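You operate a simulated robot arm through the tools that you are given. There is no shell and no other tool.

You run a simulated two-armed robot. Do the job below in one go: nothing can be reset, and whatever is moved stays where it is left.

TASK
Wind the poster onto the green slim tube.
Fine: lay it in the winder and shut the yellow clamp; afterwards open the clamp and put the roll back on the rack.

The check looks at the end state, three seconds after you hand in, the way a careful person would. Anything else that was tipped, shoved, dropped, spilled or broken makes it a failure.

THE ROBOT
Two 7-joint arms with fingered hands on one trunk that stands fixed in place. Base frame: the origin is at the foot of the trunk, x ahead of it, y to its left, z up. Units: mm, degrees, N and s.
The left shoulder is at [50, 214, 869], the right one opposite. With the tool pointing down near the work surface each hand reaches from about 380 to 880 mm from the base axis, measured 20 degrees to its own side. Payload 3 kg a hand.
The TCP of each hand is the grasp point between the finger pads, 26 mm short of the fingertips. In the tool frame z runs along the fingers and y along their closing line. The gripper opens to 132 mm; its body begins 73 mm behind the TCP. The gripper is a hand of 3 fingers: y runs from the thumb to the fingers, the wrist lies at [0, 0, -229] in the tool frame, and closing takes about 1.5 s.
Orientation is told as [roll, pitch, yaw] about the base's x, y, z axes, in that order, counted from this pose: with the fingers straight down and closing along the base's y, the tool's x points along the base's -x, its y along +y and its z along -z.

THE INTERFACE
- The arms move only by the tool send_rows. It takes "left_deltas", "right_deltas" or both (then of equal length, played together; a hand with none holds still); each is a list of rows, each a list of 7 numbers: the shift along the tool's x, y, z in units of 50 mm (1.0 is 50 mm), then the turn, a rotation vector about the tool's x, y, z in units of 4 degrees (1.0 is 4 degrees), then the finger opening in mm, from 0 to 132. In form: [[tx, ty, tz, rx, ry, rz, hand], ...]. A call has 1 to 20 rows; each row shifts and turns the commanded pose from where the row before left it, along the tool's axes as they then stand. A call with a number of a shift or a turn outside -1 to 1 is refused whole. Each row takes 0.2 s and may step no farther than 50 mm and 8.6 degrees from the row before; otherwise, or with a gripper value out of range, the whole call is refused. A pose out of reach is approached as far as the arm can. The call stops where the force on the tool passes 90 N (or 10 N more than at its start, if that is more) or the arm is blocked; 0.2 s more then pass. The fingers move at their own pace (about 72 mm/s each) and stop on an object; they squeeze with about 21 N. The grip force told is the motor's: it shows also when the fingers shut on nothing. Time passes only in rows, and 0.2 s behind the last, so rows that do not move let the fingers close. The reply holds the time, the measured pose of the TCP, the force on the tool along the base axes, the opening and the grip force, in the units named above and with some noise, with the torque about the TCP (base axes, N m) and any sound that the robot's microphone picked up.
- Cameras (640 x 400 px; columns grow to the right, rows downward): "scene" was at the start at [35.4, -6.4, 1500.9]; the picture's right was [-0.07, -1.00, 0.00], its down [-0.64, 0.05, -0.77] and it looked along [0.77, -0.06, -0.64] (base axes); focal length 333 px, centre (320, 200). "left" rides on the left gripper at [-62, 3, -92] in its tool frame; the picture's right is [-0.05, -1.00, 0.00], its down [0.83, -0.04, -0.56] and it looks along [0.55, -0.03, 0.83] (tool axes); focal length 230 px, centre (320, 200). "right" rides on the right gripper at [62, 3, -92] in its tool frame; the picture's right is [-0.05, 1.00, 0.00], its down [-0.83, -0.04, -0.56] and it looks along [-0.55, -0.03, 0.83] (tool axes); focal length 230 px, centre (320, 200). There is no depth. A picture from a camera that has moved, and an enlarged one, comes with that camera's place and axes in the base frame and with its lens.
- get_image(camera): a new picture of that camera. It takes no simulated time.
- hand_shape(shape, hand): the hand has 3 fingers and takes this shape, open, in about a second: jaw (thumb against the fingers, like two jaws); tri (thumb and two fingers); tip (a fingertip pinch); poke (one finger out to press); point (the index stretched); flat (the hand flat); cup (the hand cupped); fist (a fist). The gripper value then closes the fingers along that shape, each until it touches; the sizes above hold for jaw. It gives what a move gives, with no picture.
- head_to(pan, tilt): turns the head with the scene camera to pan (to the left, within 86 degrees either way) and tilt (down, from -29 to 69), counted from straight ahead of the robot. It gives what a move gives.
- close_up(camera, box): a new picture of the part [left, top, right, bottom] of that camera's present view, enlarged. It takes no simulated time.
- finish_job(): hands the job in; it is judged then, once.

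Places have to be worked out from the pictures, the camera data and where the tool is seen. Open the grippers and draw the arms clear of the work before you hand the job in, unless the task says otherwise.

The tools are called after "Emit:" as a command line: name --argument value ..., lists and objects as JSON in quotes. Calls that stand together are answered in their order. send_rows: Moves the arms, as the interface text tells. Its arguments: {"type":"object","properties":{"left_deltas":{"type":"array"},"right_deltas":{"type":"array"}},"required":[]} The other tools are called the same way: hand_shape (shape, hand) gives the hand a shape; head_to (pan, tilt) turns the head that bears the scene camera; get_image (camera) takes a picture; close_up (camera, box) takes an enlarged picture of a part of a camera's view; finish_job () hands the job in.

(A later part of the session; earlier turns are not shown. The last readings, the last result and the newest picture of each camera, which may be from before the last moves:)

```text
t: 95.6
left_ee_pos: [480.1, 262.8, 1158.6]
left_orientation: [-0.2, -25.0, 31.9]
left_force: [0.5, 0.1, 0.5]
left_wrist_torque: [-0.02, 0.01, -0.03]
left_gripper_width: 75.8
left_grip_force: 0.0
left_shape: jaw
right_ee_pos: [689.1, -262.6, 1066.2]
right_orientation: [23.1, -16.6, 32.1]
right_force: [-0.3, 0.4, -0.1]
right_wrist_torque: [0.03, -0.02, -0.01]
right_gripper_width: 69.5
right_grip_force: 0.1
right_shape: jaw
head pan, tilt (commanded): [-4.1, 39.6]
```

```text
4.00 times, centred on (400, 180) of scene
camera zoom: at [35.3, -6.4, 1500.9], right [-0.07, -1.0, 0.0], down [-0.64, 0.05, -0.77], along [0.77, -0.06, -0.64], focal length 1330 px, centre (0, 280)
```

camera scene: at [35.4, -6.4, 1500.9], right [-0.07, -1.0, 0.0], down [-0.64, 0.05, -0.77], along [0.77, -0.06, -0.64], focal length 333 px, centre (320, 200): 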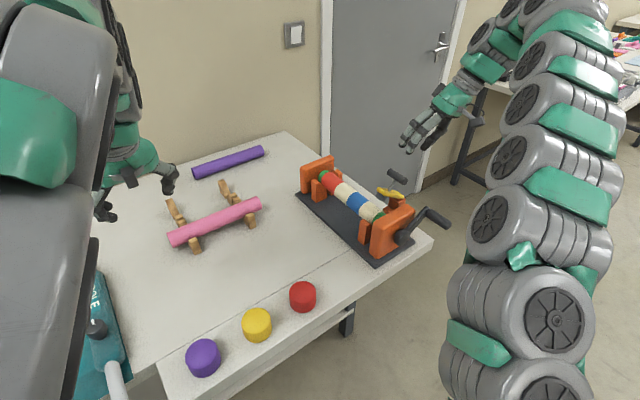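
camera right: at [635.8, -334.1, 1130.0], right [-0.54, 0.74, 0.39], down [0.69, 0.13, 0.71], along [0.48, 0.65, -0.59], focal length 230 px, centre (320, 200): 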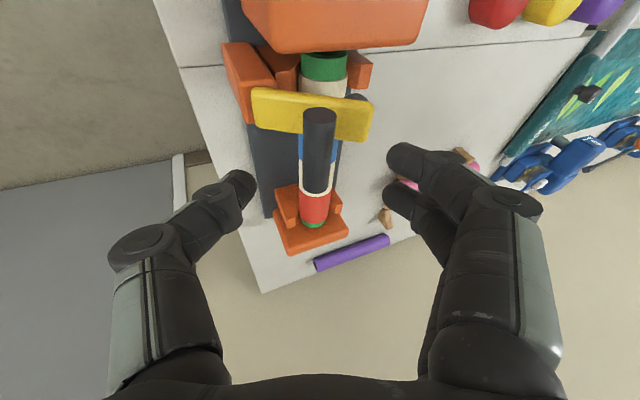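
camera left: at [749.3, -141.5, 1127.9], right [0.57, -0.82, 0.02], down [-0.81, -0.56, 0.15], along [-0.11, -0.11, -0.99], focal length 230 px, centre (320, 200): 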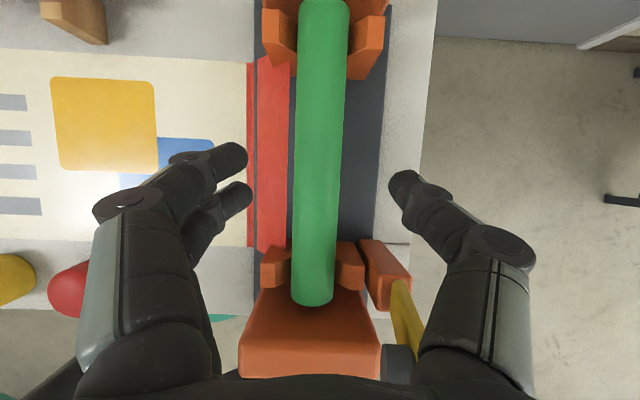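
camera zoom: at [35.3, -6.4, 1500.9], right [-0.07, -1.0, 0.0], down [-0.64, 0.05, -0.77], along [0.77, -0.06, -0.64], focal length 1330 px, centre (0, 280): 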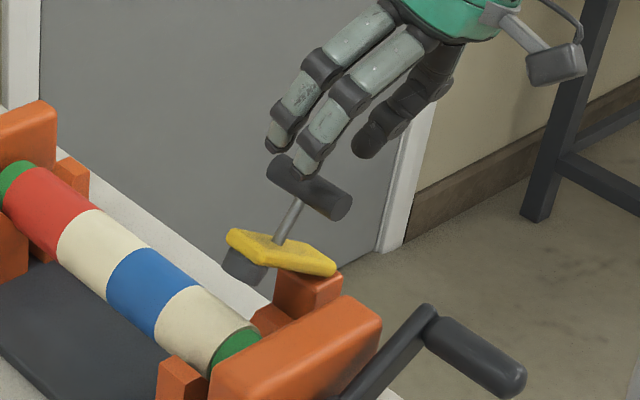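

Well aligned; fingers are about to straddle the bar. I advance the last ~38 mm and close on it.

Emit:
send_rows --right_deltas '[[0.046, 0.011, 0.375, 0, 0, 0, 70], [0.046, 0.011, 0.375, 0, 0, 0, 70], [0, 0, 0, 0, 0, 0, 70], [0, 0, 0, 0, 0, 0, 40], [0, 0, 0, 0, 0, 0, 20], [0, 0, 0, 0, 0, 0, 5], [0, 0, 0, 0, 0, 0, 5], [0, 0, 0, 0, 0, 0, 5]]'

Emit:
get_image --camera "right"

Emit:
close_up --camera "scene" --box '[350, 130, 450, 230]'

```text
t: 97.4
left_ee_pos: [481.2, 263.0, 1157.4]
left_orientation: [-0.2, -24.8, 32.0]
left_force: [0.3, -0.2, -0.6]
left_wrist_torque: [0.0, 0.04, 0.01]
left_gripper_width: 75.5
left_grip_force: 0.0
left_shape: jaw
right_ee_pos: [686.3, -244.9, 1031.1]
right_orientation: [23.0, -16.6, 32.0]
right_force: [1.7, -1.2, -8.8]
right_wrist_torque: [-0.03, -0.01, -0.03]
right_gripper_width: 6.8
right_grip_force: 20.5
right_shape: jaw
head pan, tilt (commanded): [-4.1, 39.6]
```

```text
taken
camera right: at [632.6, -317.9, 1095.5], right [-0.54, 0.74, 0.39], down [0.69, 0.13, 0.71], along [0.48, 0.65, -0.59], focal length 230 px, centre (320, 200)
```

right: 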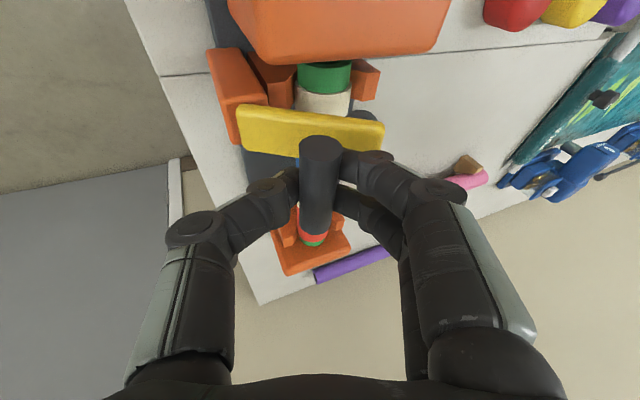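

```text
4.00 times, centred on (400, 180) of scene
camera zoom: at [35.5, -6.4, 1500.9], right [-0.07, -1.0, 0.0], down [-0.64, 0.05, -0.77], along [0.77, -0.06, -0.64], focal length 1330 px, centre (0, 280)
```

zoom: 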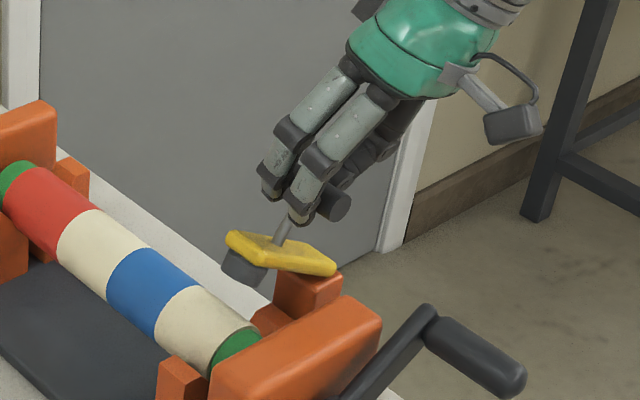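

The bar is caged with the rod between the fingertips. I loosen slightly and swing it outward along its arc, rolling the hand along, half way first.

Emit:
send_rows --right_deltas '[[0, 0, 0, 0, 0, 0, 18], [-0.0066, -0.12, -0.0758, -0.78, 0, 0, 18], [-0.003, -0.123, -0.072, -0.78, 0, 0, 18], [0, -0.126, -0.069, -0.78, 0, 0, 18], [0.004, -0.127, -0.064, -0.78, 0, 0, 18], [0, 0, 0, 0, 0, 0, 18]]'

Emit:
get_image --camera "right"

Emit:
close_up --camera "scene" --box '[350, 130, 450, 230]'

```text
t: 98.8
left_ee_pos: [481.1, 262.6, 1158.8]
left_orientation: [-0.1, -24.9, 32.0]
left_force: [-0.1, 1.1, 1.2]
left_wrist_torque: [0.01, -0.01, -0.01]
left_gripper_width: 75.7
left_grip_force: 0.0
left_shape: jaw
right_ee_pos: [701.3, -269.8, 1031.9]
right_orientation: [35.6, -16.7, 32.0]
right_force: [-0.2, -0.9, 0.5]
right_wrist_torque: [0.01, 0.04, 0.01]
right_gripper_width: 17.7
right_grip_force: 0.1
right_shape: jaw
head pan, tilt (commanded): [-4.1, 39.6]
```

```text
taken
camera right: at [659.3, -355.3, 1087.2], right [-0.53, 0.63, 0.57], down [0.76, 0.06, 0.65], along [0.37, 0.78, -0.51], focal length 230 px, centre (320, 200)
```

right: 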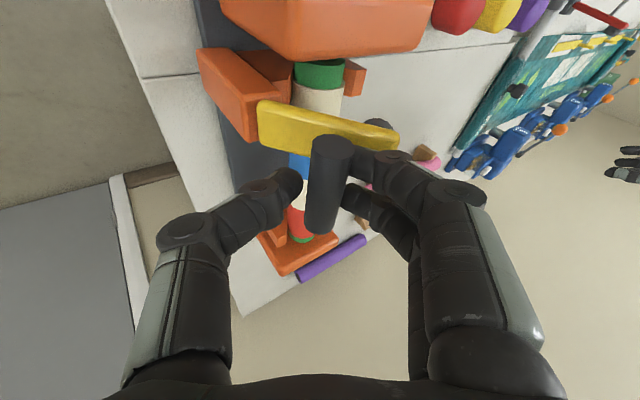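

```text
4.00 times, centred on (400, 180) of scene
camera zoom: at [35.3, -6.4, 1500.9], right [-0.07, -1.0, 0.0], down [-0.64, 0.05, -0.77], along [0.77, -0.06, -0.64], focal length 1330 px, centre (0, 280)
```

zoom: 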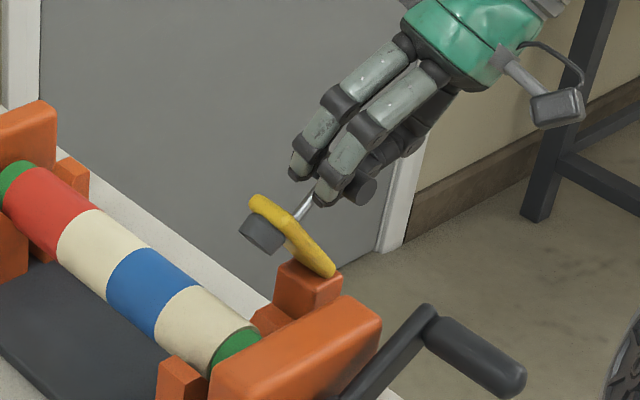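

Working well: the lever is now at ~60°, with no load. I continue the second half of the arc.

Emit:
send_rows --right_deltas '[[0.007, -0.129, -0.061, -0.78, 0, 0, 18], [0.011, -0.131, -0.057, -0.78, 0, 0, 18], [0.014, -0.132, -0.053, -0.78, 0, 0, 18], [0.017, -0.133, -0.048, -0.6, 0, 0, 18], [0, 0, 0, 0, 0, 0, 18]]'

Emit:
get_image --camera "right"

Emit:
close_up --camera "scene" --box '[350, 130, 450, 230]'

```text
t: 100.0
left_ee_pos: [480.2, 262.8, 1159.2]
left_orientation: [-0.1, -25.0, 31.9]
left_force: [0.6, 0.7, -0.4]
left_wrist_torque: [0.0, -0.02, -0.02]
left_gripper_width: 75.7
left_grip_force: 0.1
left_shape: jaw
right_ee_pos: [678.3, -260.2, 1000.4]
right_orientation: [45.0, -16.7, 32.1]
right_force: [-18.0, 5.7, 26.2]
right_wrist_torque: [0.39, -0.08, 0.22]
right_gripper_width: 8.1
right_grip_force: 21.0
right_shape: jaw
right hand out of reach, approached as far as the arm can: row 1, 2, 3, 4
head pan, tilt (commanded): [-4.1, 39.6]
```

```text
taken
camera right: at [645.4, -353.9, 1047.3], right [-0.51, 0.52, 0.69], down [0.81, 0.01, 0.59], along [0.29, 0.86, -0.42], focal length 230 px, centre (320, 200)
```

right: 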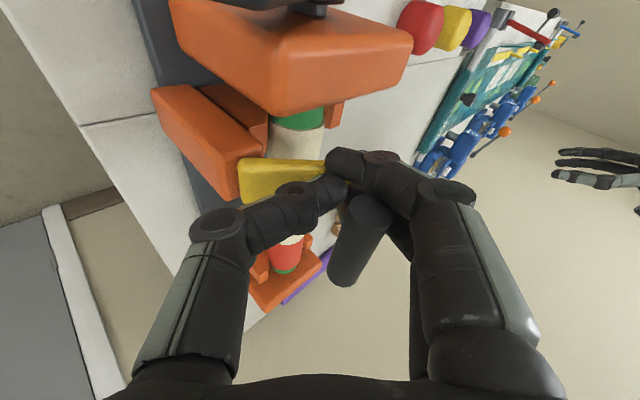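

```text
4.00 times, centred on (400, 180) of scene
camera zoom: at [34.7, -6.2, 1500.9], right [-0.07, -1.0, 0.0], down [-0.64, 0.05, -0.77], along [0.77, -0.06, -0.64], focal length 1330 px, centre (0, 280)
```

zoom: 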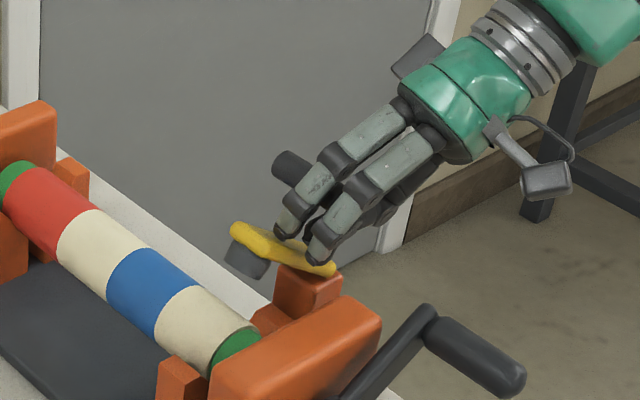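

The arm ran out of roll range and backed off, slipping out of the hold; the lever is at ~45° again. I open a bit and withdraw the hand straight back along its pointing direction.

Emit:
send_rows --right_deltas '[[0, 0, 0, 0, 0, 0, 20], [0, 0, -0.15, 0, 0, 0, 24], [0, 0, -0.25, 0, 0, 0, 24], [0, 0, -0.4, 0, 0, 0, 24], [0, 0, -0.6, 0, 0, 0, 24], [0, 0, -0.6, 0, 0, 0, 24], [0, 0, 0, 0, 0, 0, 24]]'

Emit:
get_image --camera "right"

Emit:
close_up --camera "scene" --box '[320, 120, 460, 260]'

```text
t: 101.6
left_ee_pos: [481.2, 263.6, 1158.3]
left_orientation: [-0.1, -24.9, 32.0]
left_force: [0.3, -0.6, -0.1]
left_wrist_torque: [0.03, -0.04, 0.0]
left_gripper_width: 75.8
left_grip_force: 0.0
left_shape: jaw
right_ee_pos: [678.4, -260.7, 999.2]
right_orientation: [44.8, -16.6, 32.1]
right_force: [-4.2, -3.2, 8.7]
right_wrist_torque: [-0.06, -0.02, 0.07]
right_gripper_width: 22.6
right_grip_force: 0.1
right_shape: jaw
right hand out of reach, approached as far as the arm can: row 2, 3, 4, 5, 6
head pan, tilt (commanded): [-4.1, 39.6]
```

```text
taken
camera right: at [646.0, -354.5, 1046.5], right [-0.5, 0.52, 0.69], down [0.81, 0.01, 0.58], along [0.3, 0.86, -0.42], focal length 230 px, centre (320, 200)
```

right: 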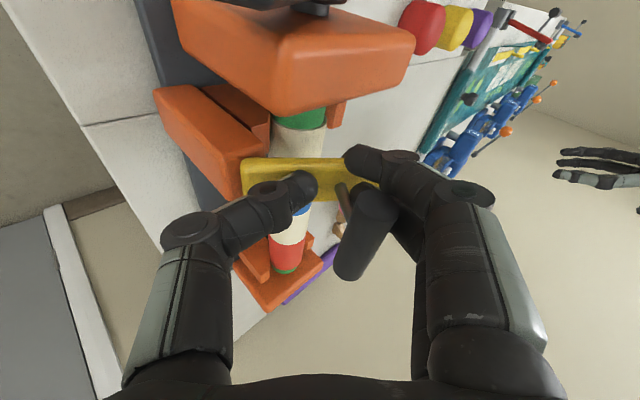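

```text
2.86 times, centred on (390, 190) of scene
camera zoom: at [35.2, -6.4, 1500.9], right [-0.07, -1.0, 0.0], down [-0.64, 0.05, -0.77], along [0.77, -0.06, -0.64], focal length 950 px, centre (120, 229)
```

zoom: 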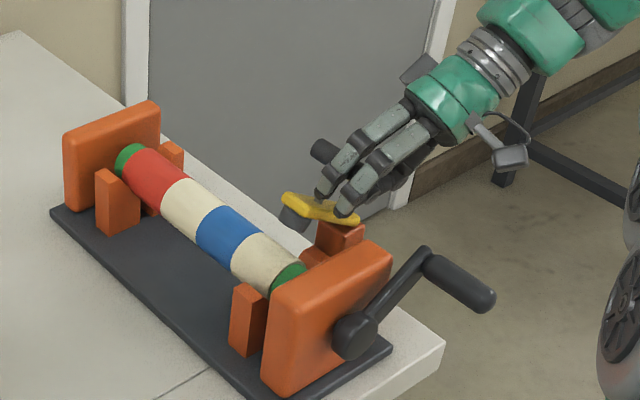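

The arm is pinned at its roll limit, so first I open wider and undo the roll about the TCP.

Emit:
send_rows --right_deltas '[[0, 0, 0, 0, 0, 0, 40], [0, 0, 0, 0.6, 0, 0, 56], [0, 0, 0, 0.8, 0, 0, 56], [0, 0, 0, 0.9, 0, 0, 56], [0, 0, 0, 0.9, 0, 0, 56], [0, 0, 0, 0, 0, 0, 56]]'

Emit:
get_image --camera "right"

Emit:
close_up --camera "scene" --box '[340, 120, 440, 220]'

```text
t: 103.0
left_ee_pos: [480.5, 263.0, 1157.7]
left_orientation: [-0.1, -24.8, 32.0]
left_force: [0.1, 0.1, 0.2]
left_wrist_torque: [0.01, -0.02, 0.0]
left_gripper_width: 76.0
left_grip_force: 0.0
left_shape: jaw
right_ee_pos: [679.4, -260.6, 1001.6]
right_orientation: [34.5, -16.7, 32.1]
right_force: [-0.3, -1.1, 12.4]
right_wrist_torque: [-0.12, -0.1, -0.01]
right_gripper_width: 51.5
right_grip_force: 0.0
right_shape: jaw
head pan, tilt (commanded): [-4.1, 39.6]
```

```text
taken
camera right: at [637.3, -345.1, 1057.8], right [-0.53, 0.64, 0.56], down [0.75, 0.06, 0.65], along [0.38, 0.77, -0.51], focal length 230 px, centre (320, 200)
```

right: 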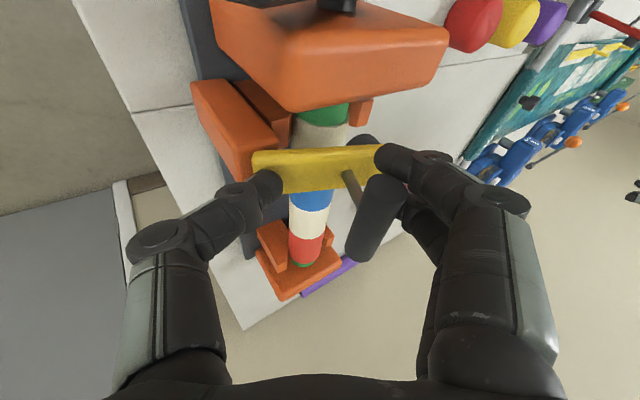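

```text
4.00 times, centred on (390, 170) of scene
camera zoom: at [35.2, -6.3, 1500.9], right [-0.07, -1.0, 0.0], down [-0.64, 0.05, -0.77], along [0.77, -0.06, -0.64], focal length 1330 px, centre (40, 320)
```

zoom: 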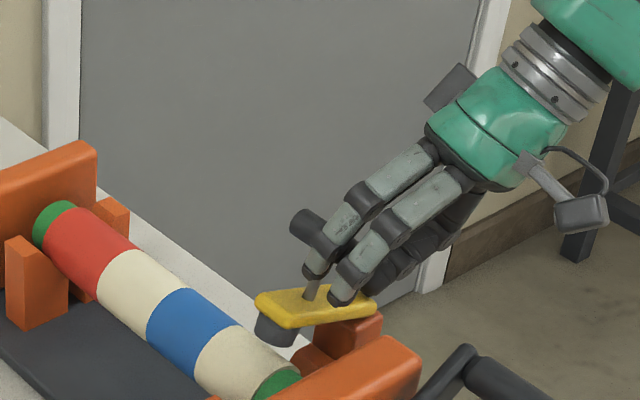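

The bar is still between thumb and fingers but the lever dropped to ~30°. I lift straight up to clear it and then re-grasp the bar nearer its end, beside the rod.

Emit:
send_rows --right_deltas '[[-0.08, 0.16, -0.23, 0, 0, 0, 70], [-0.166, 0.326, -0.475, 0, 0, 0, 70], [-0.166, 0.326, -0.475, 0, 0, 0, 70], [-0.166, 0.326, -0.475, 0, 0, 0, 70], [0, 0, 0, 0, 0, 0, 70]]'

Emit:
get_image --camera "right"

Emit:
close_up --camera "scene" --box '[320, 120, 440, 240]'

```text
t: 104.2
left_ee_pos: [481.1, 261.8, 1158.1]
left_orientation: [-0.1, -24.9, 32.0]
left_force: [-0.3, 0.9, 0.5]
left_wrist_torque: [-0.01, -0.01, 0.0]
left_gripper_width: 75.7
left_grip_force: 0.1
left_shape: jaw
right_ee_pos: [677.5, -262.5, 1097.1]
right_orientation: [34.7, -16.5, 32.0]
right_force: [-0.2, -0.5, -0.4]
right_wrist_torque: [0.01, -0.01, 0.01]
right_gripper_width: 69.7
right_grip_force: 0.2
right_shape: jaw
right hand out of reach, approached as far as the arm can: row 4
head pan, tilt (commanded): [-4.1, 39.6]
```

```text
taken
camera right: at [634.9, -345.6, 1152.5], right [-0.53, 0.64, 0.56], down [0.76, 0.06, 0.65], along [0.38, 0.77, -0.51], focal length 230 px, centre (320, 200)
```

right: 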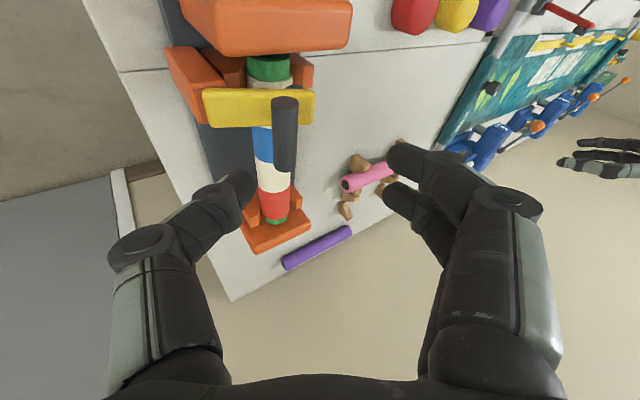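

```text
3.33 times, centred on (380, 180) of scene
camera zoom: at [35.3, -6.4, 1500.9], right [-0.07, -1.0, 0.0], down [-0.64, 0.05, -0.77], along [0.77, -0.06, -0.64], focal length 1109 px, centre (120, 267)
```

zoom: 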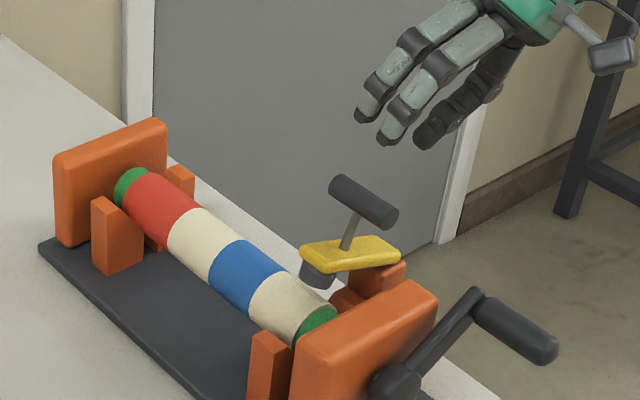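

Lever is at ~28°, bar near (b 111, z 1019). I reduce the roll to ~22°, shift toward the bar's near end, and line up again.

Emit:
send_rows --right_deltas '[[0, 0, 0, 0.78, 0, 0, 70], [0, 0, 0, 0.78, 0, 0, 70], [0, 0, 0, 0.78, 0, 0, 70], [0, 0, 0, 0.66, 0, 0, 70], [0.338, -0.044, 0, 0, 0, 0, 70], [0.338, -0.044, 0, 0, 0, 0, 70], [0, 0, 0, 0, 0, 0, 70]]'

Emit:
get_image --camera "right"

```text
t: 105.8
left_ee_pos: [481.8, 262.7, 1157.5]
left_orientation: [-0.2, -24.9, 32.0]
left_force: [0.9, -0.4, 0.7]
left_wrist_torque: [0.0, 0.0, -0.01]
left_gripper_width: 75.8
left_grip_force: 0.0
left_shape: jaw
right_ee_pos: [654.9, -282.7, 1085.1]
right_orientation: [22.5, -16.6, 32.1]
right_force: [0.2, 0.2, -0.3]
right_wrist_torque: [-0.02, -0.02, 0.0]
right_gripper_width: 69.3
right_grip_force: 0.1
right_shape: jaw
head pan, tilt (commanded): [-4.1, 39.6]
```

```text
taken
camera right: at [600.4, -352.8, 1150.0], right [-0.54, 0.75, 0.38], down [0.69, 0.13, 0.71], along [0.48, 0.65, -0.59], focal length 230 px, centre (320, 200)
```

right: 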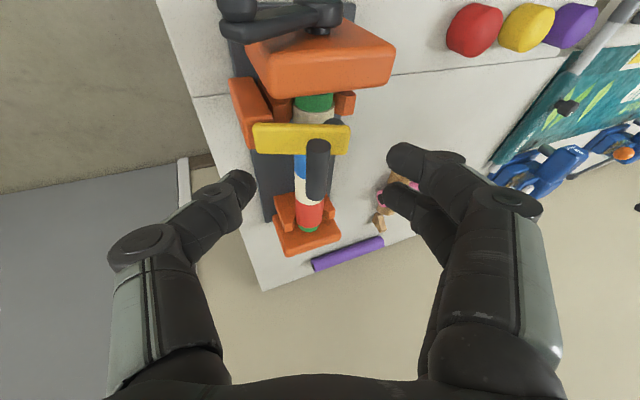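

Aligned. I advance 45 mm along the tool and check.

Emit:
send_rows --right_deltas '[[0, 0, 0.45, 0, 0, 0, 70], [0, 0, 0.45, 0, 0, 0, 70], [0, 0, 0, 0, 0, 0, 70]]'

Emit:
get_image --camera "right"

Emit:
close_up --camera "scene" --box '[340, 120, 440, 220]'

```text
t: 106.6
left_ee_pos: [480.7, 262.8, 1158.4]
left_orientation: [-0.1, -24.9, 32.0]
left_force: [0.1, -0.4, 0.0]
left_wrist_torque: [-0.04, 0.01, 0.04]
left_gripper_width: 75.8
left_grip_force: 0.2
left_shape: jaw
right_ee_pos: [655.4, -261.2, 1046.6]
right_orientation: [22.4, -16.6, 32.1]
right_force: [0.3, -0.7, 0.4]
right_wrist_torque: [-0.01, -0.01, -0.03]
right_gripper_width: 69.4
right_grip_force: 0.0
right_shape: jaw
head pan, tilt (commanded): [-4.1, 39.6]
```

```text
taken
camera right: at [601.2, -332.3, 1111.2], right [-0.54, 0.75, 0.38], down [0.69, 0.13, 0.71], along [0.48, 0.65, -0.59], focal length 230 px, centre (320, 200)
```

right: 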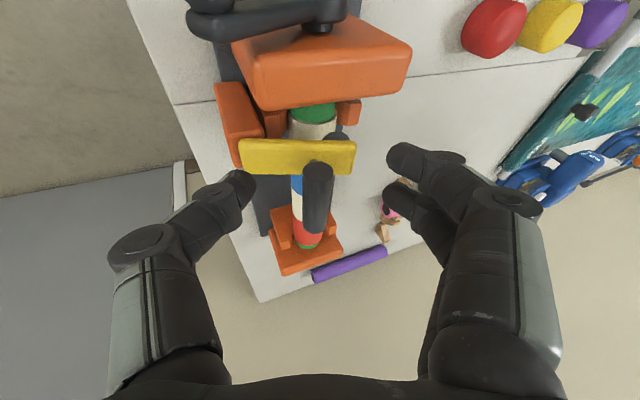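

```text
4.00 times, centred on (390, 170) of scene
camera zoom: at [35.4, -6.3, 1500.9], right [-0.07, -1.0, 0.0], down [-0.64, 0.05, -0.77], along [0.77, -0.06, -0.64], focal length 1330 px, centre (40, 320)
```

zoom: 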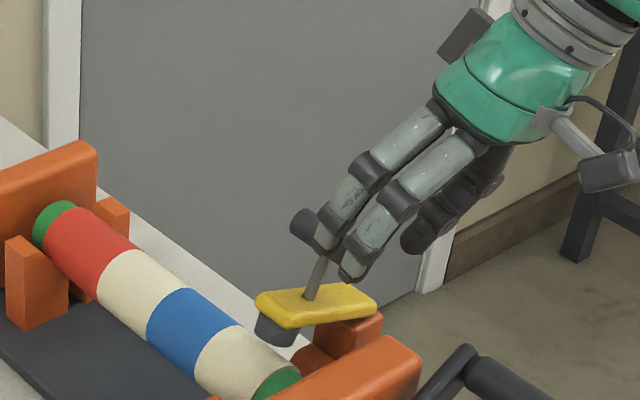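

Good line-up: the bar's near half will come between the fingers. I advance the last 25 mm and close loosely around it.

Emit:
send_rows --right_deltas '[[0, 0, 0.26, 0, 0, 0, 70], [0, 0, 0.26, 0, 0, 0, 70], [0, 0, 0, 0, 0, 0, 50], [0, 0, 0, 0, 0, 0, 30], [0, 0, 0, 0, 0, 0, 12], [0, 0, 0, 0, 0, 0, 12], [0, 0, 0, 0, 0, 0, 12]]'

Emit:
get_image --camera "right"

Emit:
close_up --camera "scene" --box '[340, 120, 440, 220]'

```text
t: 108.2
left_ee_pos: [481.2, 262.3, 1159.0]
left_orientation: [-0.1, -24.9, 31.9]
left_force: [0.7, 0.2, -0.5]
left_wrist_torque: [0.02, 0.02, -0.02]
left_gripper_width: 75.6
left_grip_force: 0.1
left_shape: jaw
right_ee_pos: [654.2, -249.3, 1023.7]
right_orientation: [22.6, -16.5, 32.1]
right_force: [0.0, -1.3, -0.1]
right_wrist_torque: [-0.04, 0.01, 0.0]
right_gripper_width: 12.6
right_grip_force: 0.0
right_shape: jaw
head pan, tilt (commanded): [-4.1, 39.6]
```

```text
taken
camera right: at [600.8, -319.9, 1087.7], right [-0.54, 0.75, 0.38], down [0.69, 0.13, 0.71], along [0.48, 0.65, -0.59], focal length 230 px, centre (320, 200)
```

right: 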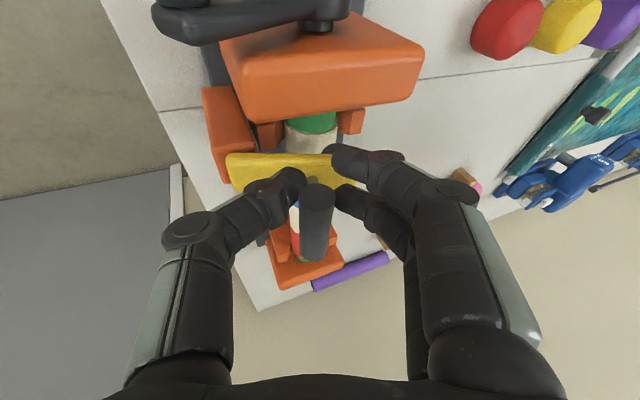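

```text
4.00 times, centred on (390, 170) of scene
camera zoom: at [35.4, -6.4, 1500.9], right [-0.07, -1.0, 0.0], down [-0.64, 0.05, -0.77], along [0.77, -0.06, -0.64], focal length 1330 px, centre (40, 320)
```

zoom: 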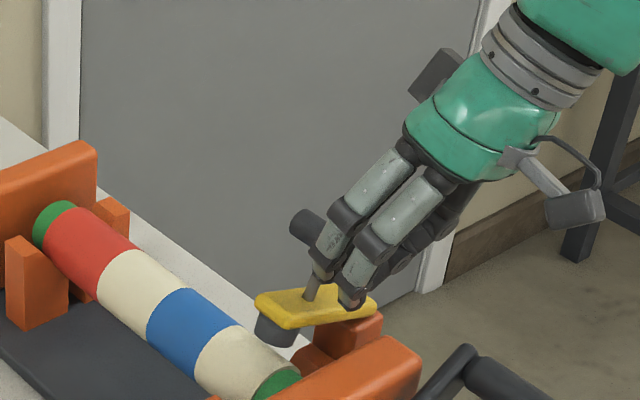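

Bar's near end is inside the grip. I pull it outward along its arc, keeping the roll constant this time.

Emit:
send_rows --right_deltas '[[-0.12, 0, 0, 0, 0, 0, 12], [-0.018, -0.15, -0.129, 0, 0, 0, 12], [-0.011, -0.163, -0.107, 0, 0, 0, 12], [-0.004, -0.175, -0.089, 0, 0, 0, 12], [0.002, -0.184, -0.068, 0, 0, 0, 12], [0, 0, 0, 0, 0, 0, 12]]'

Emit:
get_image --camera "right"

Emit:
close_up --camera "scene" --box '[340, 120, 440, 220]'

```text
t: 109.6
left_ee_pos: [480.8, 264.1, 1157.3]
left_orientation: [-0.2, -24.9, 32.0]
left_force: [0.5, 0.1, 0.4]
left_wrist_torque: [0.01, -0.01, 0.02]
left_gripper_width: 75.7
left_grip_force: 0.0
left_shape: jaw
right_ee_pos: [681.2, -278.8, 1029.0]
right_orientation: [22.6, -16.6, 32.1]
right_force: [0.1, -0.3, -0.3]
right_wrist_torque: [0.03, 0.02, 0.01]
right_gripper_width: 12.1
right_grip_force: 0.0
right_shape: jaw
head pan, tilt (commanded): [-4.1, 39.6]
```

```text
taken
camera right: at [627.0, -350.3, 1093.6], right [-0.54, 0.75, 0.38], down [0.69, 0.13, 0.71], along [0.48, 0.65, -0.59], focal length 230 px, centre (320, 200)
```

right: 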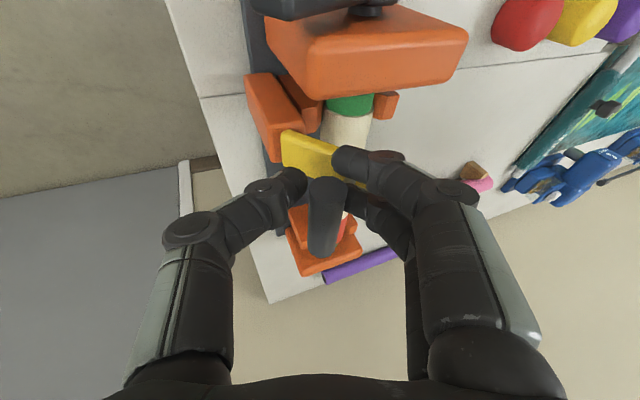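

```text
4.00 times, centred on (390, 170) of scene
camera zoom: at [35.3, -6.4, 1500.9], right [-0.07, -1.0, 0.0], down [-0.64, 0.05, -0.77], along [0.77, -0.06, -0.64], focal length 1330 px, centre (40, 320)
```

zoom: 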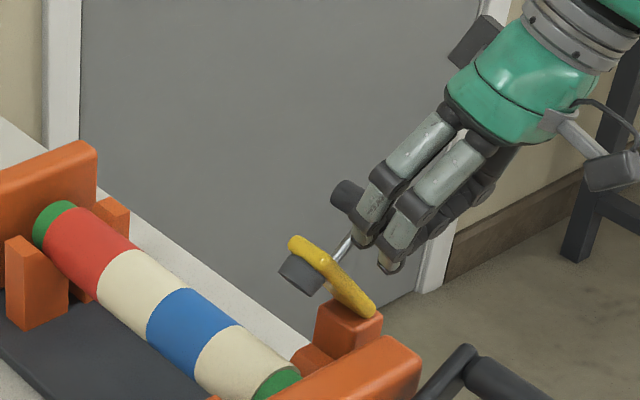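

The lever has swung up past 50° smoothly. I pull on through the rest of the arc.

Emit:
send_rows --right_deltas '[[0.009, -0.192, -0.044, 0, 0, 0, 12], [0.016, -0.194, -0.023, 0, 0, 0, 12], [0.022, -0.195, 0, 0, 0, 0, 12], [0, 0, 0, 0, 0, 0, 12]]'

Emit:
get_image --camera "right"

Emit:
close_up --camera "scene" --box '[340, 120, 440, 220]'

```text
t: 110.6
left_ee_pos: [479.8, 262.3, 1158.9]
left_orientation: [0.0, -24.9, 32.0]
left_force: [0.1, 0.5, 0.2]
left_wrist_torque: [0.0, -0.02, -0.02]
left_gripper_width: 75.9
left_grip_force: 0.1
left_shape: jaw
right_ee_pos: [695.8, -302.1, 1022.0]
right_orientation: [22.6, -16.7, 32.1]
right_force: [-8.0, -3.4, 2.4]
right_wrist_torque: [0.04, 0.05, 0.22]
right_gripper_width: 12.8
right_grip_force: 0.1
right_shape: jaw
head pan, tilt (commanded): [-4.1, 39.6]
```

```text
taken
camera right: at [641.7, -373.4, 1085.7], right [-0.54, 0.75, 0.38], down [0.69, 0.13, 0.71], along [0.48, 0.65, -0.59], focal length 230 px, centre (320, 200)
```

right: 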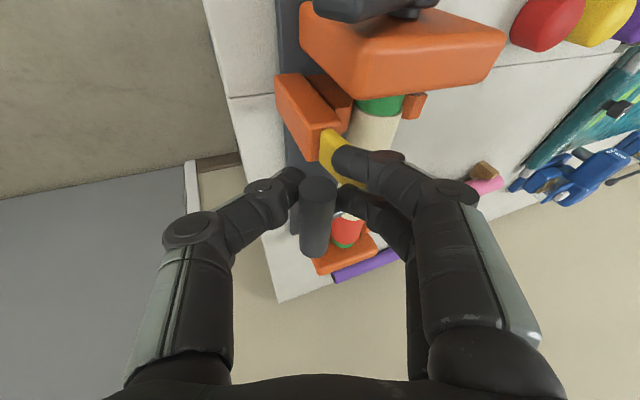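

```text
4.00 times, centred on (390, 170) of scene
camera zoom: at [35.2, -6.4, 1500.9], right [-0.07, -1.0, 0.0], down [-0.64, 0.05, -0.77], along [0.77, -0.06, -0.64], focal length 1330 px, centre (40, 320)
```

zoom: 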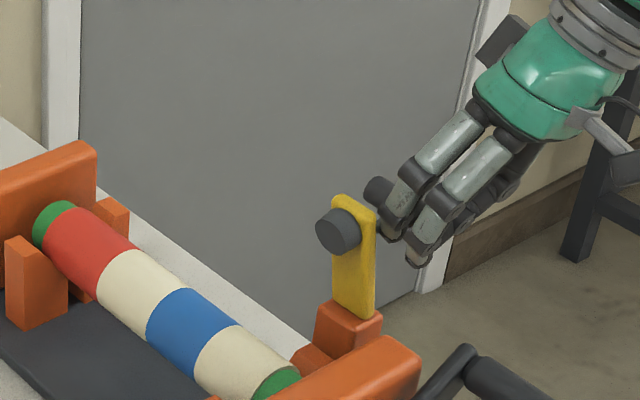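

The clamp is upright again, exactly where it stood originally. I open the fingers just a little and lift straight up off the bar.

Emit:
send_rows --right_deltas '[[0, 0, 0, 0, 0, 0, 24], [0, 0, 0, 0, 0, 0, 34], [-0.083, 0.111, -0.266, 0, 0, 0, 36], [-0.083, 0.111, -0.266, 0, 0, 0, 38], [-0.11, 0.148, -0.355, 0, 0, 0, 40], [-0.166, 0.222, -0.532, 0, 0, 0, 40], [0, 0, 0, 0, 0, 0, 40]]'

Emit:
get_image --camera "right"

Emit:
close_up --camera "scene" --box '[320, 120, 440, 240]'

```text
t: 112.2
left_ee_pos: [480.3, 263.1, 1159.5]
left_orientation: [0.0, -24.9, 32.1]
left_force: [0.5, 0.0, 0.3]
left_wrist_torque: [0.02, 0.02, -0.03]
left_gripper_width: 75.9
left_grip_force: 0.0
left_shape: jaw
right_ee_pos: [694.3, -302.5, 1101.4]
right_orientation: [22.6, -16.6, 32.2]
right_force: [0.3, -0.6, -0.3]
right_wrist_torque: [0.0, 0.03, 0.03]
right_gripper_width: 40.0
right_grip_force: 0.0
right_shape: jaw
head pan, tilt (commanded): [-4.1, 39.6]
```

```text
taken
camera right: at [640.9, -373.6, 1166.3], right [-0.54, 0.75, 0.38], down [0.69, 0.13, 0.71], along [0.48, 0.65, -0.59], focal length 230 px, centre (320, 200)
```

right: 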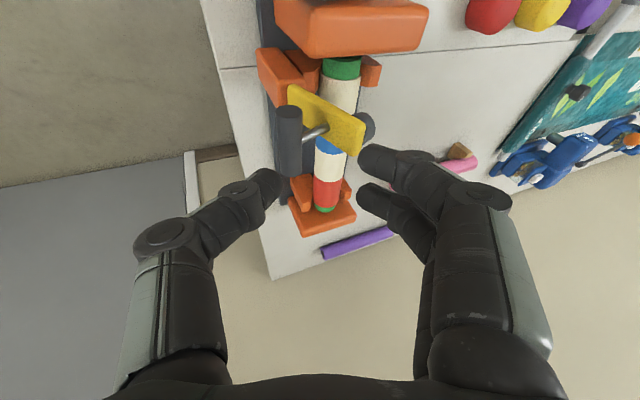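

```text
3.33 times, centred on (380, 180) of scene
camera zoom: at [35.4, -6.4, 1500.9], right [-0.07, -1.0, 0.0], down [-0.64, 0.05, -0.77], along [0.77, -0.06, -0.64], focal length 1109 px, centre (120, 267)
```

zoom: 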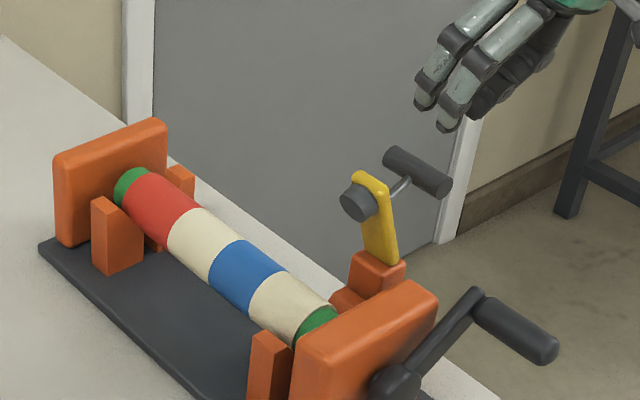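

Lifting dragged the lever back ~15°; it is open but I want it fully back. I undo the roll, close the fingers and go to its tube side at knob height to nudge it upright.

Emit:
send_rows --right_deltas '[[0, 0, 0, 0.94, 0, 0, 40], [0, 0, 0, 0.94, 0, 0, 20], [0, 0, 0, 0.94, 0, 0, 0], [0, 0, 0, 0.94, 0, 0, 0], [0, 0, 0, 0.94, 0, 0, 0], [0, 0, 0, 0.94, 0, 0, 0], [-0.155, 0.745, -0.106, 0, 0, 0, 0], [-0.155, 0.745, -0.106, 0, 0, 0, 0], [-0.155, 0.745, -0.106, 0, 0, 0, 0], [-0.155, 0.745, -0.106, 0, 0, 0, 0], [0, 0, 0, 0, 0, 0, 0]]'

Emit:
get_image --camera "right"

Emit:
close_up --camera "scene" --box '[320, 120, 440, 240]'

```text
t: 114.6
left_ee_pos: [480.7, 262.3, 1158.4]
left_orientation: [0.0, -24.9, 31.9]
left_force: [-1.4, 0.0, -0.3]
left_wrist_torque: [0.02, 0.05, 0.01]
left_gripper_width: 75.8
left_grip_force: 0.0
left_shape: jaw
right_ee_pos: [637.7, -164.0, 1130.5]
right_orientation: [0.0, -16.7, 32.1]
right_force: [-0.6, 0.3, -0.2]
right_wrist_torque: [0.01, 0.0, -0.05]
right_gripper_width: 0.0
right_grip_force: 20.9
right_shape: jaw
head pan, tilt (commanded): [-4.1, 39.6]
```

```text
taken
camera right: at [562.2, -205.4, 1200.1], right [-0.49, 0.87, 0.01], down [0.56, 0.3, 0.77], along [0.67, 0.38, -0.64], focal length 230 px, centre (320, 200)
```

right: 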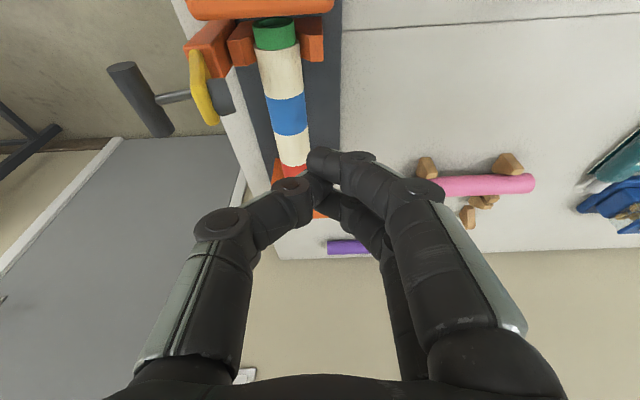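

```text
3.33 times, centred on (380, 180) of scene
camera zoom: at [35.4, -6.4, 1500.9], right [-0.07, -1.0, 0.0], down [-0.64, 0.05, -0.77], along [0.77, -0.06, -0.64], focal length 1109 px, centre (120, 267)
```

zoom: 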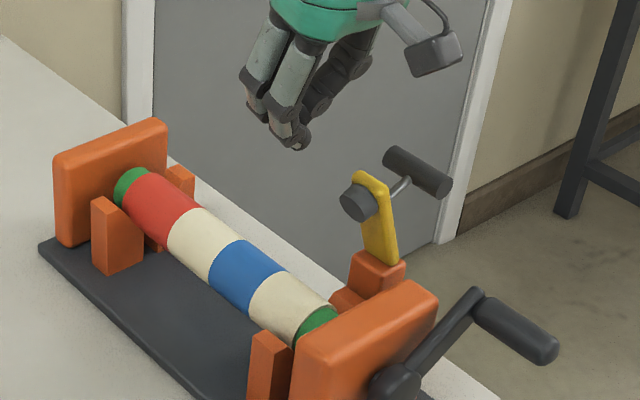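

Knob face is at b≈102, z≈1024 (originally b≈119). I descend to z≈1030 and approach it.

Emit:
send_rows --right_deltas '[[0.185, 0, 0.64, 0, 0, 0, 0], [0.185, 0, 0.64, 0, 0, 0, 0], [0.185, 0, 0.64, 0, 0, 0, 0], [0, -0.36, 0, 0, 0, 0, 0], [0, -0.36, 0, 0, 0, 0, 0], [0, 0, 0, 0, 0, 0, 0]]'

Emit:
get_image --camera "right"

```text
t: 116.0
left_ee_pos: [480.2, 262.1, 1156.4]
left_orientation: [-0.1, -25.0, 31.9]
left_force: [0.2, -0.5, 0.9]
left_wrist_torque: [-0.02, 0.01, 0.02]
left_gripper_width: 75.9
left_grip_force: 0.2
left_shape: jaw
right_ee_pos: [656.5, -194.4, 1032.2]
right_orientation: [0.0, -16.6, 32.1]
right_force: [0.0, -0.4, -0.3]
right_wrist_torque: [0.01, 0.0, -0.04]
right_gripper_width: 0.1
right_grip_force: 21.2
right_shape: jaw
head pan, tilt (commanded): [-4.1, 39.6]
```

```text
taken
camera right: at [582.1, -235.2, 1101.1], right [-0.49, 0.87, 0.02], down [0.56, 0.3, 0.77], along [0.67, 0.38, -0.64], focal length 230 px, centre (320, 200)
```

right: 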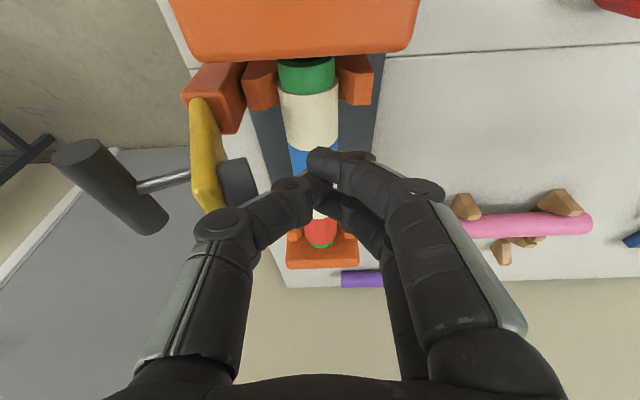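

The thumb is just short of the knob face. I push 30 mm in 10 mm steps.

Emit:
send_rows --right_deltas '[[0, -0.2, 0, 0, 0, 0, 0], [0, -0.2, 0, 0, 0, 0, 0], [0, -0.2, 0, 0, 0, 0, 0], [0, 0, 0, 0, 0, 0, 0]]'

Emit:
get_image --camera "right"

Emit:
close_up --camera "scene" --box '[340, 120, 440, 220]'

```text
t: 117.0
left_ee_pos: [480.1, 263.5, 1157.8]
left_orientation: [-0.2, -25.0, 32.1]
left_force: [-0.1, 0.3, 0.8]
left_wrist_torque: [0.0, -0.01, -0.01]
left_gripper_width: 75.7
left_grip_force: 0.0
left_shape: jaw
right_ee_pos: [671.7, -216.7, 1032.8]
right_orientation: [-0.2, -16.9, 32.2]
right_force: [-19.7, 16.1, 50.3]
right_wrist_torque: [-0.45, -0.25, -0.16]
right_gripper_width: 0.0
right_grip_force: 21.1
right_shape: jaw
head pan, tilt (commanded): [-4.1, 39.6]
```

```text
taken
camera right: at [597.6, -259.2, 1102.4], right [-0.49, 0.87, 0.01], down [0.56, 0.3, 0.77], along [0.67, 0.39, -0.64], focal length 230 px, centre (320, 200)
```

right: 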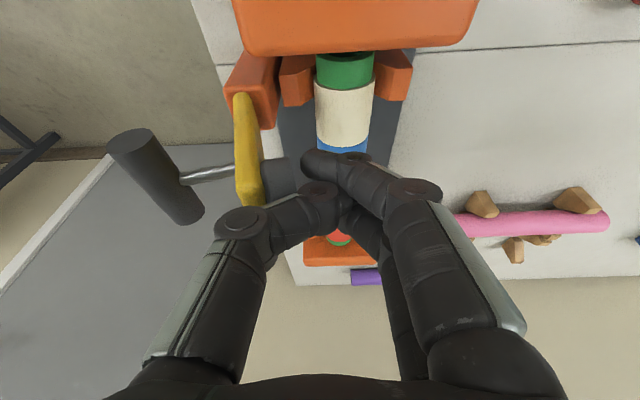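

```text
4.00 times, centred on (390, 170) of scene
camera zoom: at [34.3, -5.8, 1500.9], right [-0.07, -1.0, 0.0], down [-0.64, 0.05, -0.77], along [0.77, -0.06, -0.64], focal length 1330 px, centre (40, 320)
```

zoom: 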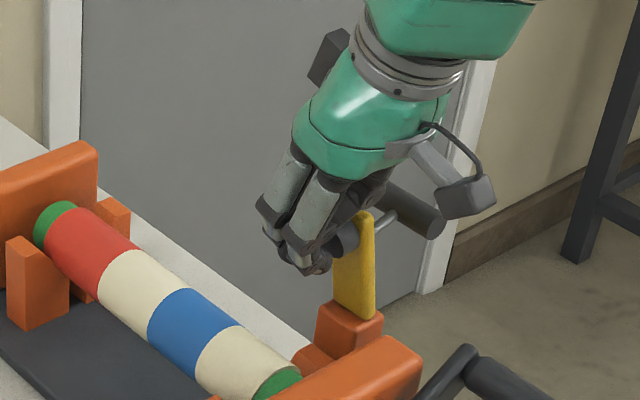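

The clamp is upright against its stop again. I back the fingers away from it and raise the hand, then retreat the right arm.

Emit:
send_rows --right_deltas '[[0, 0.15, 0.0, 0, 0, 0, 0], [0, 0.3, 0, 0, 0, 0, 0], [0, 0.4, 0, 0, 0, 0, 0], [-0.2, 0, -0.7, 0, 0, 0, 0], [-0.2, 0, -0.7, 0, 0, 0, 0], [-0.2, 0, -0.7, 0, 0, 0, 0], [0, 0, 0, 0, 0, 0, 0]]'

Emit:
close_up --camera "scene" --box '[290, 130, 450, 270]'

Emit:
get_image --camera "right"

```text
t: 118.6
left_ee_pos: [480.7, 263.3, 1158.4]
left_orientation: [-0.2, -24.9, 31.9]
left_force: [0.3, -0.3, -0.3]
left_wrist_torque: [-0.04, 0.0, 0.0]
left_gripper_width: 75.6
left_grip_force: 0.0
left_shape: jaw
right_ee_pos: [647.4, -184.5, 1139.8]
right_orientation: [0.0, -16.5, 32.1]
right_force: [0.6, 0.1, -0.7]
right_wrist_torque: [0.02, -0.02, 0.0]
right_gripper_width: 0.0
right_grip_force: 20.7
right_shape: jaw
head pan, tilt (commanded): [-4.1, 39.6]
```

```text
2.86 times, centred on (370, 200) of scene
camera zoom: at [35.4, -6.4, 1500.9], right [-0.07, -1.0, 0.0], down [-0.64, 0.05, -0.77], along [0.77, -0.06, -0.64], focal length 950 px, centre (177, 200)
```

zoom: 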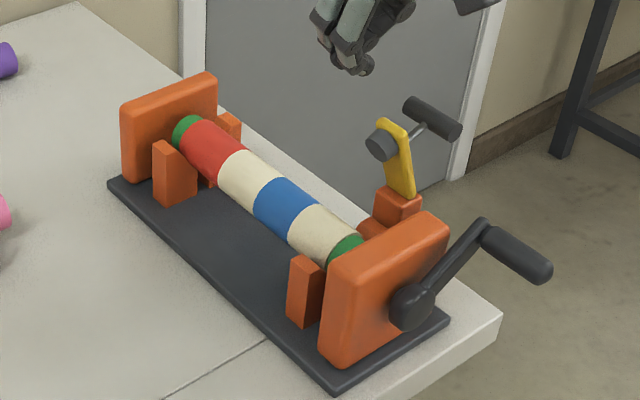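

```text
taken
camera right: at [572.7, -226.7, 1209.2], right [-0.49, 0.87, 0.01], down [0.56, 0.3, 0.77], along [0.67, 0.38, -0.64], focal length 230 px, centre (320, 200)
```

right: 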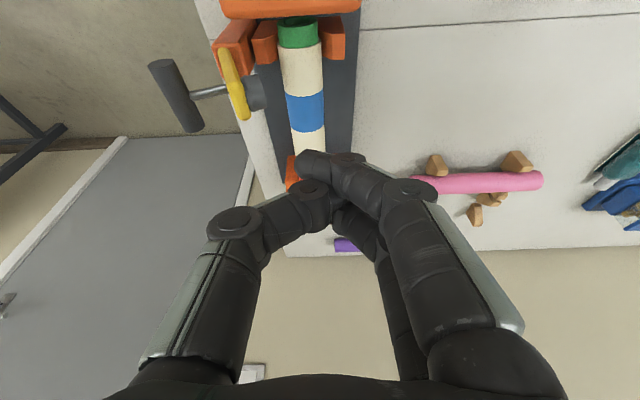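

After release the lever sprang back ~8°. I'll repeat with a gentler, lower push: knuckle at knob height gives a purely horizontal force, with slow release.

Emit:
send_rows --right_deltas '[[0, 0.6, 0, 0, 0, 0, 0], [0.205, 0, 0.711, 0, 0, 0, 0], [0.205, 0, 0.711, 0, 0, 0, 0], [0.205, 0, 0.711, 0, 0, 0, 0], [0.205, 0, 0.711, 0, 0, 0, 0], [0, -0.3, 0, 0, 0, 0, 0], [0, -0.3, 0, 0, 0, 0, 0], [0, 0, 0, 0, 0, 0, 0]]'

Emit:
get_image --camera "right"

Emit:
close_up --camera "scene" --box '[340, 120, 440, 220]'

```text
t: 120.4
left_ee_pos: [480.7, 263.3, 1157.9]
left_orientation: [-0.2, -24.9, 32.0]
left_force: [-0.5, 0.3, 0.3]
left_wrist_torque: [-0.01, -0.01, -0.01]
left_gripper_width: 75.7
left_grip_force: 0.0
left_shape: jaw
right_ee_pos: [650.7, -183.4, 992.6]
right_orientation: [0.0, -16.6, 32.1]
right_force: [-0.5, 0.1, 0.4]
right_wrist_torque: [0.02, 0.04, -0.02]
right_gripper_width: 0.0
right_grip_force: 21.2
right_shape: jaw
head pan, tilt (commanded): [-4.1, 39.6]
```

```text
taken
camera right: at [576.4, -225.4, 1062.7], right [-0.49, 0.87, 0.01], down [0.56, 0.3, 0.77], along [0.67, 0.38, -0.64], focal length 230 px, centre (320, 200)
```

right: 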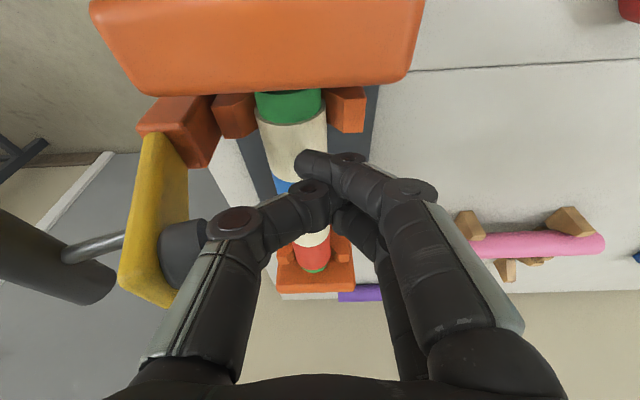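

```text
4.00 times, centred on (390, 170) of scene
camera zoom: at [35.4, -6.4, 1500.9], right [-0.07, -1.0, 0.0], down [-0.64, 0.05, -0.77], along [0.77, -0.06, -0.64], focal length 1330 px, centre (40, 320)
```

zoom: 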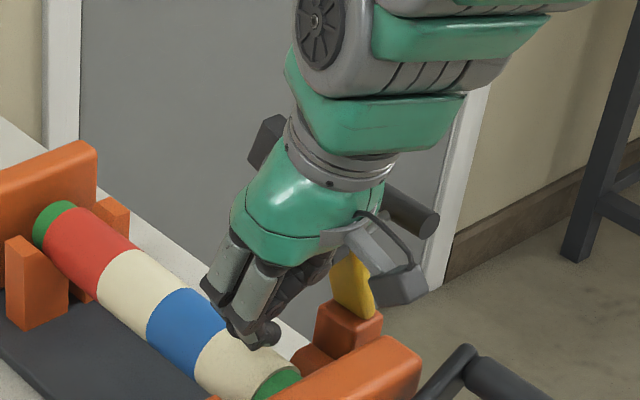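

The knuckle is beside the knob face. I push gently in 4 mm steps.

Emit:
send_rows --right_deltas '[[0, -0.08, 0, 0, 0, 0, 0], [0, -0.08, 0, 0, 0, 0, 0], [0, -0.08, 0, 0, 0, 0, 0], [0, -0.08, 0, 0, 0, 0, 0], [0, 0, 0, 0, 0, 0, 0]]'

Emit:
get_image --camera "right"

Emit:
close_up --camera "scene" --box '[340, 120, 440, 220]'

```text
t: 121.6
left_ee_pos: [481.2, 262.8, 1158.2]
left_orientation: [-0.1, -24.9, 32.0]
left_force: [-0.3, -0.7, -0.6]
left_wrist_torque: [0.0, 0.0, 0.03]
left_gripper_width: 75.8
left_grip_force: 0.0
left_shape: jaw
right_ee_pos: [658.0, -196.2, 991.9]
right_orientation: [0.1, -16.6, 32.1]
right_force: [-5.7, 4.2, 0.0]
right_wrist_torque: [-0.15, -0.26, -0.19]
right_gripper_width: 0.0
right_grip_force: 20.4
right_shape: jaw
head pan, tilt (commanded): [-4.1, 39.6]
```

```text
taken
camera right: at [584.1, -238.0, 1061.5], right [-0.49, 0.87, 0.02], down [0.56, 0.3, 0.77], along [0.67, 0.39, -0.64], focal length 230 px, centre (320, 200)
```

right: 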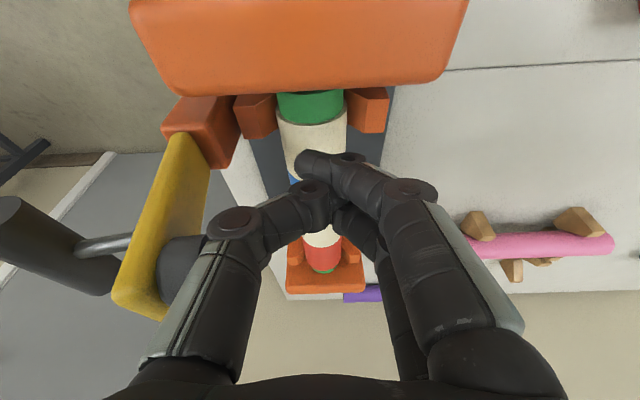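

```text
4.00 times, centred on (390, 170) of scene
camera zoom: at [35.2, -6.3, 1500.9], right [-0.07, -1.0, 0.0], down [-0.64, 0.05, -0.77], along [0.77, -0.06, -0.64], focal length 1330 px, centre (40, 320)
```

zoom: 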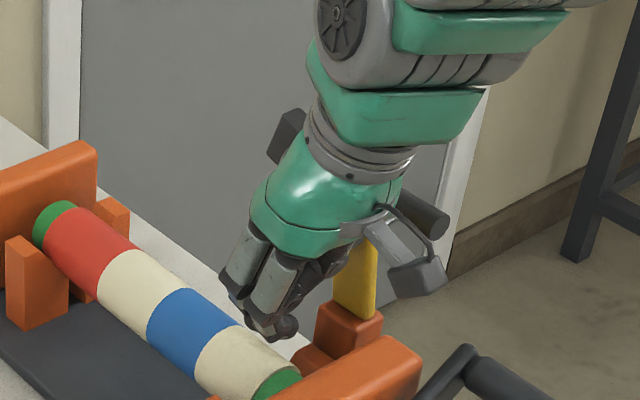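

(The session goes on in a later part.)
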